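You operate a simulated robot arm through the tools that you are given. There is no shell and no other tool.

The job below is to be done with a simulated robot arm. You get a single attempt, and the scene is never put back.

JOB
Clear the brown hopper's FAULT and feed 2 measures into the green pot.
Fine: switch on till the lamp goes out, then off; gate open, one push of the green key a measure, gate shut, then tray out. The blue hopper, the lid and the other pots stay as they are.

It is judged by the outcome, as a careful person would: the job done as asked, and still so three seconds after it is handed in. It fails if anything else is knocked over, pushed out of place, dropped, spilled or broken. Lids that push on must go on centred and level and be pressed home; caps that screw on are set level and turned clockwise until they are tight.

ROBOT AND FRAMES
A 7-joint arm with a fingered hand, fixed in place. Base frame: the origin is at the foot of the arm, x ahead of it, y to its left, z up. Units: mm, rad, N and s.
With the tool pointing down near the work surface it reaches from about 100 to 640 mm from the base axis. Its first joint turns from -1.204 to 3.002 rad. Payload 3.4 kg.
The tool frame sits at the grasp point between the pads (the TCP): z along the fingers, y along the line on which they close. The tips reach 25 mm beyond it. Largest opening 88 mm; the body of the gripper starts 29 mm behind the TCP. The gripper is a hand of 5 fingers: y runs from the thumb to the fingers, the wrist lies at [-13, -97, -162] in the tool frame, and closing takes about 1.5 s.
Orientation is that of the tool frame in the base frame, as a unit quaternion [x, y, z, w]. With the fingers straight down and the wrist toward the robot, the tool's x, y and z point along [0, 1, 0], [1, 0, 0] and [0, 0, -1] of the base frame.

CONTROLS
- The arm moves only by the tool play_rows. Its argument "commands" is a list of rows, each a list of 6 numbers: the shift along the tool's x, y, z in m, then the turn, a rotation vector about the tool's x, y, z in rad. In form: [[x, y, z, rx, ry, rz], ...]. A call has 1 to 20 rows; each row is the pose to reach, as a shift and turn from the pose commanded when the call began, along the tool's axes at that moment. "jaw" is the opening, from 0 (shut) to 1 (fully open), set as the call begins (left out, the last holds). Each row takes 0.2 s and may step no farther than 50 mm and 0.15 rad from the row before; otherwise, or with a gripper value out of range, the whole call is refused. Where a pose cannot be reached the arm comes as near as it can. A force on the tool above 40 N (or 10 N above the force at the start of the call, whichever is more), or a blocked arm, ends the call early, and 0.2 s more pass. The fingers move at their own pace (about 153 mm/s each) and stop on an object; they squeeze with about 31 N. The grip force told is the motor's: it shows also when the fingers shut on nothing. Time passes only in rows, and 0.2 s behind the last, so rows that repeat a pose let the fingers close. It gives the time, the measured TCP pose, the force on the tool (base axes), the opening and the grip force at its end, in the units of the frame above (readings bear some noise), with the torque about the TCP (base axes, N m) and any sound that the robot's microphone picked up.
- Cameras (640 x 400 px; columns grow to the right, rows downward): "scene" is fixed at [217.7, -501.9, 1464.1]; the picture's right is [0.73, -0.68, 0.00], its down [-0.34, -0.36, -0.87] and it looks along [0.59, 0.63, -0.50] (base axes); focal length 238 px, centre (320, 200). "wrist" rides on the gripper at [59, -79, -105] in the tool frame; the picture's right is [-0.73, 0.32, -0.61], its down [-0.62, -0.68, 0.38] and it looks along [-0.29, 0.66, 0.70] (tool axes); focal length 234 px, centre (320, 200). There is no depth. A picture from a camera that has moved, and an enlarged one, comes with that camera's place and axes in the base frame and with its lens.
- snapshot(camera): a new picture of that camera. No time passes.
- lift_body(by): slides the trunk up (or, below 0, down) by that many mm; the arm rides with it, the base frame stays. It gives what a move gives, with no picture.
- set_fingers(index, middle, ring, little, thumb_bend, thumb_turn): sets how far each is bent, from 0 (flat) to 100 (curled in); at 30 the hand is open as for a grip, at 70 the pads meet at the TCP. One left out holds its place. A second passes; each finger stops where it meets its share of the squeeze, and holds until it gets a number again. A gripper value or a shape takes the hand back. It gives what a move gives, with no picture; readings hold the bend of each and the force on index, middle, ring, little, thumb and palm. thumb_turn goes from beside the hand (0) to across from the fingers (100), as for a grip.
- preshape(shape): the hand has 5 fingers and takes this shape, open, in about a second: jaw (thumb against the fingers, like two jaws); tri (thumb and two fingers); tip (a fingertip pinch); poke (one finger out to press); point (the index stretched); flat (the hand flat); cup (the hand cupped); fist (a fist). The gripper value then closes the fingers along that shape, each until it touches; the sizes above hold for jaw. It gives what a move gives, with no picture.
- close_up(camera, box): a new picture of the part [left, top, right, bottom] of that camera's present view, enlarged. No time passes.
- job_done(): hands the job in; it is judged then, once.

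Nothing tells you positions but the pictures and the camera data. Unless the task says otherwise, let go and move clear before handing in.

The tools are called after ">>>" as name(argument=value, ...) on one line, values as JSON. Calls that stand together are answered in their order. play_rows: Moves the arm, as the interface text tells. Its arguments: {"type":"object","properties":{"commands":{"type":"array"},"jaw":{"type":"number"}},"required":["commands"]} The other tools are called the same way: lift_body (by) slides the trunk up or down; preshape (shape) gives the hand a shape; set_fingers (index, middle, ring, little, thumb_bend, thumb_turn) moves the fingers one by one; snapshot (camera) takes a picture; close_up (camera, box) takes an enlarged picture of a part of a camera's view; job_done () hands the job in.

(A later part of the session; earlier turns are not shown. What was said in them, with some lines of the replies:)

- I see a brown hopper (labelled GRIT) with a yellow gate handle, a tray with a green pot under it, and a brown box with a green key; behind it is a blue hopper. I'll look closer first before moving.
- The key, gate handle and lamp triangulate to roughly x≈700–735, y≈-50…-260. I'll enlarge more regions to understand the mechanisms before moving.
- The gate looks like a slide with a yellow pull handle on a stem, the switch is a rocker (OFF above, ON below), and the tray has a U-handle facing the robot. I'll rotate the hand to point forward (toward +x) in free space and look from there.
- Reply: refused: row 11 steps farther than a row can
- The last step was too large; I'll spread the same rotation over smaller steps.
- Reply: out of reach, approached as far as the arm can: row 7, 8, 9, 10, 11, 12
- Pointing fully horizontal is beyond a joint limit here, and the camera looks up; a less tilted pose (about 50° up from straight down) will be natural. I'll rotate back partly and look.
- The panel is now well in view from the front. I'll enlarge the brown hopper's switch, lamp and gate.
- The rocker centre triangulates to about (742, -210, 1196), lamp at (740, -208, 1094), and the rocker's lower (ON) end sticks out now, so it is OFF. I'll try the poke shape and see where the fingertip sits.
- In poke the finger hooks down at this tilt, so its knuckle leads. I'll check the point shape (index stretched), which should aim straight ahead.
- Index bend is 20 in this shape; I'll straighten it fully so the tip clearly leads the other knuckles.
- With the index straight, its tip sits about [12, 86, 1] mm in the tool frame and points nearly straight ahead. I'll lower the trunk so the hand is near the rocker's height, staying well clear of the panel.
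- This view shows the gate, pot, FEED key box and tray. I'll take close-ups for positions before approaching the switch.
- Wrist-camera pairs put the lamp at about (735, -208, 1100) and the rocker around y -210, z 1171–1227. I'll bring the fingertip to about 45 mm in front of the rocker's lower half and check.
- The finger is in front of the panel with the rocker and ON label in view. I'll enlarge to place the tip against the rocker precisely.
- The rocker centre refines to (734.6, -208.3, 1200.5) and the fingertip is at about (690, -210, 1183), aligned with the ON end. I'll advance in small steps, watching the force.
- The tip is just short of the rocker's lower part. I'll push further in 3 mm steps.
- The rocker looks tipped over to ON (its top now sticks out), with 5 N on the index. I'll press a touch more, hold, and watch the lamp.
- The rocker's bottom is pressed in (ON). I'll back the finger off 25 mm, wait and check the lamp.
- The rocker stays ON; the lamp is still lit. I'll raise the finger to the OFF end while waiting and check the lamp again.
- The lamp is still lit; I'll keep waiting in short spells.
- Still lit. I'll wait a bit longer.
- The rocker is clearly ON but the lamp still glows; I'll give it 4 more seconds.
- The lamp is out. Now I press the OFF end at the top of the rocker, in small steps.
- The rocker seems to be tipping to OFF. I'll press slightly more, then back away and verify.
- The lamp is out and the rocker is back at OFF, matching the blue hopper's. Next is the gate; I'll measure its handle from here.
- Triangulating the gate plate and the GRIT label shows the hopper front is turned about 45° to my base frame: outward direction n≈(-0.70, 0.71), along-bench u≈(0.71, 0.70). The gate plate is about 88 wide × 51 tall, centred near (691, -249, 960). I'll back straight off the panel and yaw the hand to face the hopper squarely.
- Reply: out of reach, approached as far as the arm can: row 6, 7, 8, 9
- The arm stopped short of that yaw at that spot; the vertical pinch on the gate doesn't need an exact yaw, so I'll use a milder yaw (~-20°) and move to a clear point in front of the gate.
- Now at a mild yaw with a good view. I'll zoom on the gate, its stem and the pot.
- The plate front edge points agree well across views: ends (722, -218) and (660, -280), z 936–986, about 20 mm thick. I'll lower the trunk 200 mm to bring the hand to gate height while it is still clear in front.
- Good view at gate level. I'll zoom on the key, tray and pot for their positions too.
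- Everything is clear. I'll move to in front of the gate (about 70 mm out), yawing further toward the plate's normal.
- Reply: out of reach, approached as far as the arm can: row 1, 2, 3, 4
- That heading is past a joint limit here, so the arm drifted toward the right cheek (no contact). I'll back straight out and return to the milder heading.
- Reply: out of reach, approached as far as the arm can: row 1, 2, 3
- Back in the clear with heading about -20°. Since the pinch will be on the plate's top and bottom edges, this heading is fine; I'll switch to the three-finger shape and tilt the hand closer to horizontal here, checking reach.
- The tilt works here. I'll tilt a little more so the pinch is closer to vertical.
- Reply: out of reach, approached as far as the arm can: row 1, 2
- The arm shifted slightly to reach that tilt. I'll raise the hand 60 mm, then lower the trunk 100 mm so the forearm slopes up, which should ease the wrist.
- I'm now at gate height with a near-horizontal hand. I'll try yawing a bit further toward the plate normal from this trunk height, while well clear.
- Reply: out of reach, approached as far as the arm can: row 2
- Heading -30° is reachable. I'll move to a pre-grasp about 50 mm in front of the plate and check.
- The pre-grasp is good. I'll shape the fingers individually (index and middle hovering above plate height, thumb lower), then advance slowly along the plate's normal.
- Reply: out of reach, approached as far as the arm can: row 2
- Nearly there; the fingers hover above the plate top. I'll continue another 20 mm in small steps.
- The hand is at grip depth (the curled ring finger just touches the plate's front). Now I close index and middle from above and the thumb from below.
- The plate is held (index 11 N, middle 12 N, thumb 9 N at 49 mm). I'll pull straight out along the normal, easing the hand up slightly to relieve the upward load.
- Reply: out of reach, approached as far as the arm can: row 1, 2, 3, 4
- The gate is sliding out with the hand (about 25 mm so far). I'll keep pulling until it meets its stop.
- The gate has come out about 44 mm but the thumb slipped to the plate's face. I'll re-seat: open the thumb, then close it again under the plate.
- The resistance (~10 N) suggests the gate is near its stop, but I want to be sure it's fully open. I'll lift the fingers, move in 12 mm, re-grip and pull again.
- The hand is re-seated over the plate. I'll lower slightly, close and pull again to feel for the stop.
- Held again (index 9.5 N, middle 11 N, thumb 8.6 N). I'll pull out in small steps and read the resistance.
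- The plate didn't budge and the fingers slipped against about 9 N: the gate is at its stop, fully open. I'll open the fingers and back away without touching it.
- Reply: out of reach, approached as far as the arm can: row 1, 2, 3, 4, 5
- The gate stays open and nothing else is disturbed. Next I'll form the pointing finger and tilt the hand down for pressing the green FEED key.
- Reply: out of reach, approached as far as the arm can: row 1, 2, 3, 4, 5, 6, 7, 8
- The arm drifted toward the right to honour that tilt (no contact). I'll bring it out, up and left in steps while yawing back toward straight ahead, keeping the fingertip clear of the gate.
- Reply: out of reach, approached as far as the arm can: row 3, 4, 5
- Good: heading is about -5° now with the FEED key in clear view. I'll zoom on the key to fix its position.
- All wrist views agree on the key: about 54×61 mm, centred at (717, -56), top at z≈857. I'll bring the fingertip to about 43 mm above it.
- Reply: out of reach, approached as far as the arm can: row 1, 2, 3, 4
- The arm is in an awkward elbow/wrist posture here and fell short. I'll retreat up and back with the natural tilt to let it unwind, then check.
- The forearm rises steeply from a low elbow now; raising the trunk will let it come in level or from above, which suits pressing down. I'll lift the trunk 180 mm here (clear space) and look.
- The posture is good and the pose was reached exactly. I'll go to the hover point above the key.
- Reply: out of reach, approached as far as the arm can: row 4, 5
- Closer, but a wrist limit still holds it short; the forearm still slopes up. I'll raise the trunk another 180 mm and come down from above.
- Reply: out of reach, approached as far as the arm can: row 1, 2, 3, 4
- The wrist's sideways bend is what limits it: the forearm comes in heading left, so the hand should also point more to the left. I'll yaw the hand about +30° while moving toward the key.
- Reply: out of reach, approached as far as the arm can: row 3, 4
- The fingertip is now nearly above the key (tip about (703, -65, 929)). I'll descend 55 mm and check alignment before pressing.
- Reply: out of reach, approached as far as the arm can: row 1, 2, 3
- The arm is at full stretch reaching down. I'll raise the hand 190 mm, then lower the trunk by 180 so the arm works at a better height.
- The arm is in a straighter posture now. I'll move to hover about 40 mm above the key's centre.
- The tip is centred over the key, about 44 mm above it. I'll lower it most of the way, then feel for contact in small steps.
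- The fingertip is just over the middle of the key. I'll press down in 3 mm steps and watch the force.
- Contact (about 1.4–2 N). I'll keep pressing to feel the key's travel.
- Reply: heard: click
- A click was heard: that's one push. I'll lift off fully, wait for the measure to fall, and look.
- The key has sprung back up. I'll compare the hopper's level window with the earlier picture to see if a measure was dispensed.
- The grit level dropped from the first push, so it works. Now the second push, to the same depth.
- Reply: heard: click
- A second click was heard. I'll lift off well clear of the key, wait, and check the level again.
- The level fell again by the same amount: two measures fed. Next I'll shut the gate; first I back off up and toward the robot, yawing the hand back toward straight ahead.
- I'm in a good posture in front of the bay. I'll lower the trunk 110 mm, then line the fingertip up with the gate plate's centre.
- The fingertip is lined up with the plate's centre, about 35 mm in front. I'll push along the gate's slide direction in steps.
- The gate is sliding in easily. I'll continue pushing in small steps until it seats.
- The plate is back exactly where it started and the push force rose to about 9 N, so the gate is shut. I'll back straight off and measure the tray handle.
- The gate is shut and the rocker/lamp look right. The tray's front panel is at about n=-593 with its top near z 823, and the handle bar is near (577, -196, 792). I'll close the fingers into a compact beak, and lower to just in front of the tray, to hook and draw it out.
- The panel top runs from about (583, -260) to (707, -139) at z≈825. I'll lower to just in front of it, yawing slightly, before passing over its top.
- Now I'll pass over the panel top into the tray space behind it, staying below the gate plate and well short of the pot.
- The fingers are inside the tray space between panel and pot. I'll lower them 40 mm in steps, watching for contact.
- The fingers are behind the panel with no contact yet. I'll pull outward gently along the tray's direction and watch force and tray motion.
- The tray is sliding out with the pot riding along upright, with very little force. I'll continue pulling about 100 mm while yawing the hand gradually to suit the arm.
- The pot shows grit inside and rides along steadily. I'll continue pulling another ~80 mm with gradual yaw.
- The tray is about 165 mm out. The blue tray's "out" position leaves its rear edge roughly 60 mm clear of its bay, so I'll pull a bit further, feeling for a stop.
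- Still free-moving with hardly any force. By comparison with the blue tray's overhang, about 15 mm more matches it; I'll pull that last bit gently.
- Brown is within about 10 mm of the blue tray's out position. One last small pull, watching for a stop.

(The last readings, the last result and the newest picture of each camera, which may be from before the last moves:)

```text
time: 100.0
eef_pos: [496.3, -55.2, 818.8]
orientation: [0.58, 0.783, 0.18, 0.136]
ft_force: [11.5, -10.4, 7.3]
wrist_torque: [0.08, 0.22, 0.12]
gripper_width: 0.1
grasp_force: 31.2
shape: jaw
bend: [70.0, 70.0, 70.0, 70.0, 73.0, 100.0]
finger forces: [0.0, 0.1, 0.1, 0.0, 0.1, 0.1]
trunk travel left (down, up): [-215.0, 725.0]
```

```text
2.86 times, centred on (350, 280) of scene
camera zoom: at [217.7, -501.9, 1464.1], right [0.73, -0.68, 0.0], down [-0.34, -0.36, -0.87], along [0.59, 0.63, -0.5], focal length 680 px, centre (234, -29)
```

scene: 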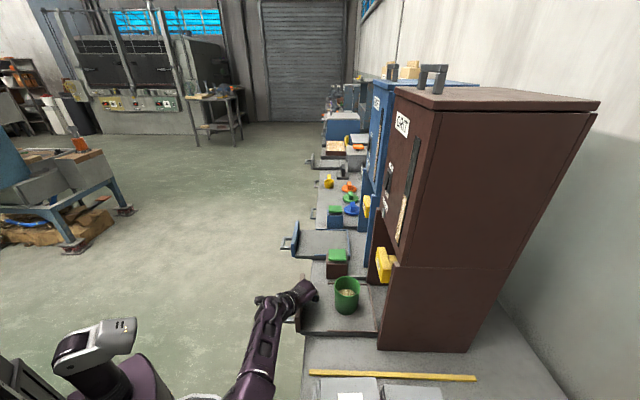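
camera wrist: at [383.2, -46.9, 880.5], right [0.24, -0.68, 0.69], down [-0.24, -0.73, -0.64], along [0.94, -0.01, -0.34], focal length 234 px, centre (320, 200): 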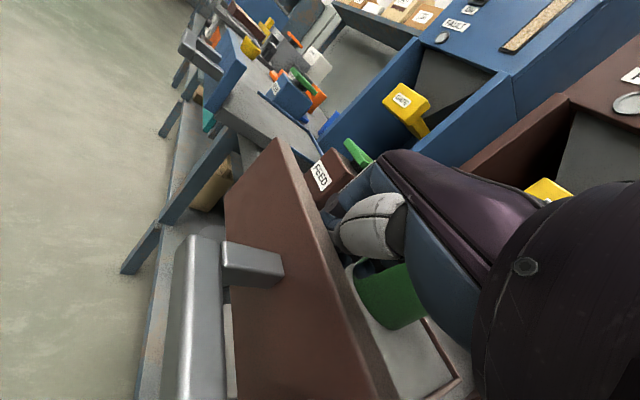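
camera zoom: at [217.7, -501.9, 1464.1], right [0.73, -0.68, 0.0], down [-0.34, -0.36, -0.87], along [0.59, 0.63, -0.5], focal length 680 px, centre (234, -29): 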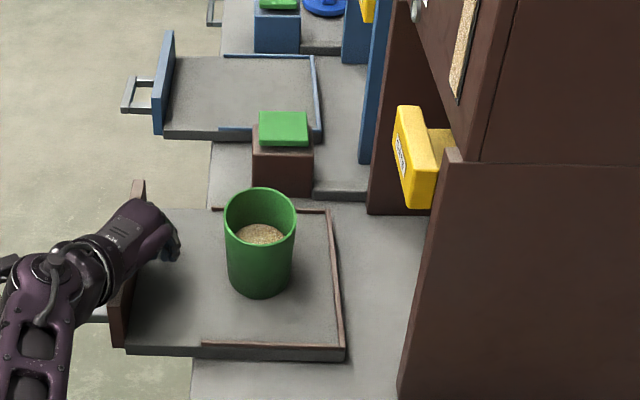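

The force jumped to about 15 N: the tray is at its out stop. I'll unload the fingers inward a few mm, then lift straight up clear of the panel and pot.

>>> play_rows(commands=[[-0.0071, 0.0033, 0.0017, 0, 0, 0], [-0.0095, 0.0044, 0.0023, 0, 0, 0], [-0.0096, 0.0132, -0.0157, 0, 0, 0], [-0.0097, 0.0264, -0.0427, 0, 0, 0], [-0.0098, 0.044, -0.0786, 0, 0, 0], [-0.0099, 0.0616, -0.1146, 0, 0, 0]])

>>> snapshot(camera="wrist")

>>> close_up(camera="scene", box=[260, 210, 440, 350])

```text
time: 101.3
eef_pos: [502.8, -59.3, 948.8]
orientation: [0.578, 0.785, 0.179, 0.135]
ft_force: [0.9, -0.3, 0.1]
wrist_torque: [0.01, 0.0, -0.02]
gripper_width: 0.3
grasp_force: 31.4
shape: jaw
bend: [70.0, 70.0, 70.0, 70.0, 73.0, 100.0]
finger forces: [0.0, 0.0, 0.1, 0.1, 0.0, 0.1]
trunk travel left (down, up): [-215.0, 725.0]
```

```text
taken
camera wrist: at [374.0, -36.5, 1008.8], right [0.24, -0.68, 0.69], down [-0.24, -0.73, -0.64], along [0.94, -0.01, -0.34], focal length 234 px, centre (320, 200)
```

wrist: 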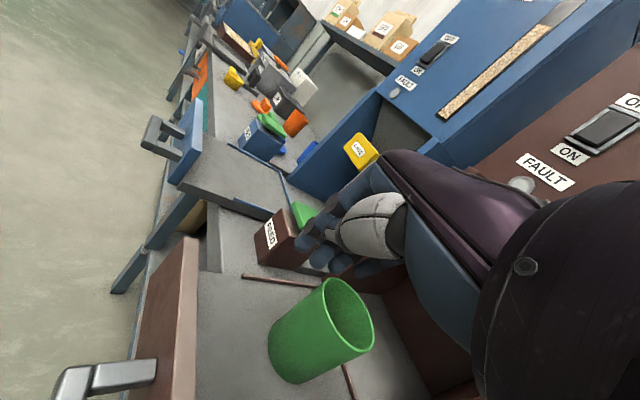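

```text
2.86 times, centred on (350, 280) of scene
camera zoom: at [217.7, -501.9, 1464.1], right [0.73, -0.68, 0.0], down [-0.34, -0.36, -0.87], along [0.59, 0.63, -0.5], focal length 680 px, centre (234, -29)
```

zoom: 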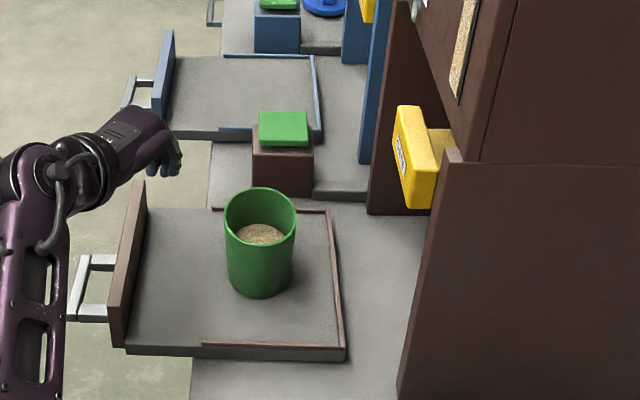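

The tray is out, the pot upright with grit in it, gate shut. I'll raise the trunk to move the arm clear, open the hand, and do a last check of everything.

>>> lift_body(by=250)

>>> play_rows(commands=[[0, -0.02, -0.02, 0, 0, 0], [0, -0.04, -0.04, 0, 0, 0], [0, -0.04, -0.04, 0, 0, 0], [0, -0.04, -0.04, 0, 0, 0]], jaw=1)

>>> snapshot(camera="scene")

>>> snapshot(camera="wrist")

>>> close_up(camera="scene", box=[310, 160, 430, 235])

>>> close_up(camera="scene", box=[280, 230, 440, 340])

```text
time: 103.9
eef_pos: [502.9, -58.5, 1198.9]
orientation: [0.578, 0.784, 0.18, 0.135]
ft_force: [-0.6, 0.5, -0.9]
wrist_torque: [0.02, 0.01, 0.01]
gripper_width: 0.0
grasp_force: 31.0
shape: jaw
bend: [70.0, 70.0, 70.0, 70.0, 73.0, 100.0]
finger forces: [0.0, 0.0, 0.1, 0.1, 0.0, 0.0]
trunk travel left (down, up): [-465.0, 475.0]
```

```text
time: 104.9
eef_pos: [451.1, -74.9, 1217.7]
orientation: [0.579, 0.783, 0.18, 0.135]
ft_force: [0.8, -0.3, 0.7]
wrist_torque: [0.03, 0.0, 0.01]
gripper_width: 87.6
grasp_force: 0.1
shape: jaw
bend: [30.0, 30.0, 30.0, 30.0, 30.0, 98.0]
finger forces: [0.0, 0.0, 0.0, 0.0, 0.1, 0.1]
trunk travel left (down, up): [-465.0, 475.0]
```

```text
taken
```

scene: 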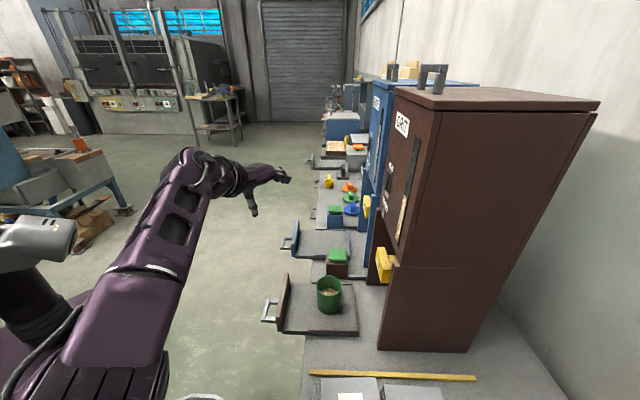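

```text
taken
camera wrist: at [321.9, -51.9, 1277.9], right [0.24, -0.68, 0.69], down [-0.24, -0.73, -0.64], along [0.94, -0.01, -0.34], focal length 234 px, centre (320, 200)
```

wrist: 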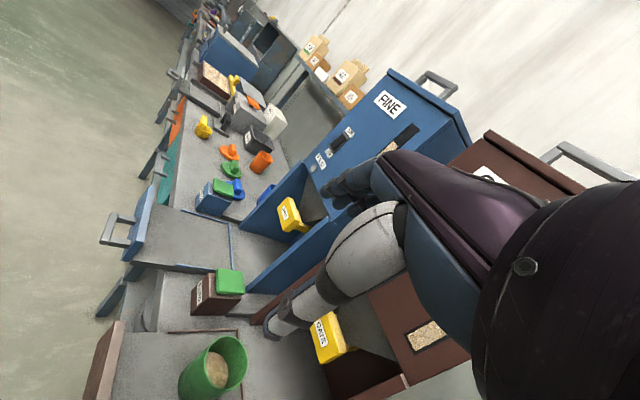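

```text
5.33 times, centred on (370, 198) of scene
camera zoom: at [217.7, -501.9, 1464.1], right [0.73, -0.68, 0.0], down [-0.34, -0.36, -0.87], along [0.59, 0.63, -0.5], focal length 1270 px, centre (53, 213)
```

zoom: 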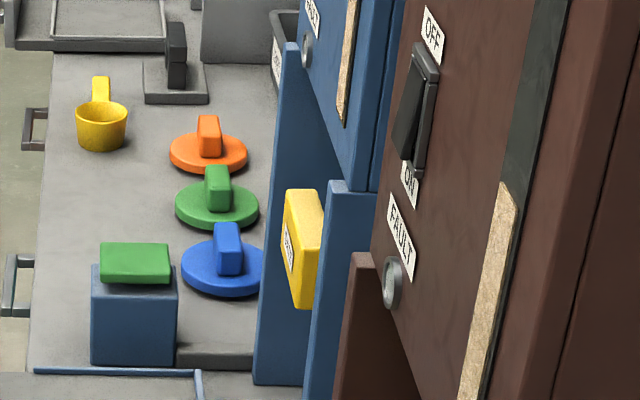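

```text
3.64 times, centred on (360, 285) of scene
camera zoom: at [217.7, -501.9, 1464.1], right [0.73, -0.68, 0.0], down [-0.34, -0.36, -0.87], along [0.59, 0.63, -0.5], focal length 866 px, centre (174, -109)
```

zoom: 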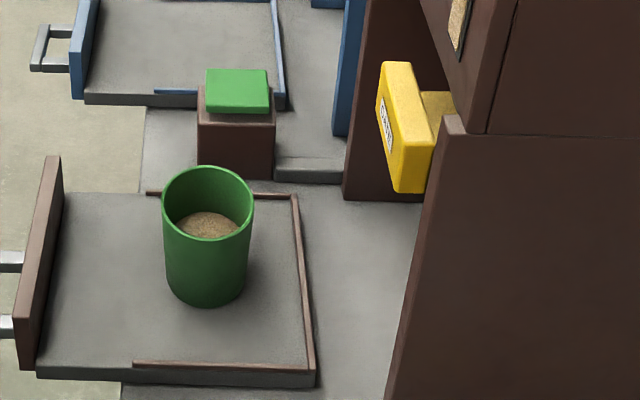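

Final check: the lamp is out, the rocker is at OFF, and the gate plate sits exactly where it was when shut. The tray is at its out stop with the green pot upright holding two measures. The blue hopper, lids and other pots haven't moved, and the hand is clear, so I'm handing the job in.

>>> job_done()

```text
The job is handed in.
```

The job is finished and handed in. The brown hopper's FAULT is cleared, and the green pot holds 2 measures.

- **FAULT:** I switched on until the lamp went out, then back to OFF. The lamp stayed dark.
- **Feed:** With the gate pulled to its stop, I pushed the green key twice. Each push clicked, and the level in the hopper window dropped each time.
- **Gate:** It is shut, with the plate back exactly where it started.
- **Tray:** It is pulled out to its stop, with the pot upright and no spill visible. I drew it out by hooking the fingers behind its front panel instead of using the handle.

In the last pictures the blue hopper, the lid and the other pots looked unmoved. The arm had let go and was clear when I handed in.
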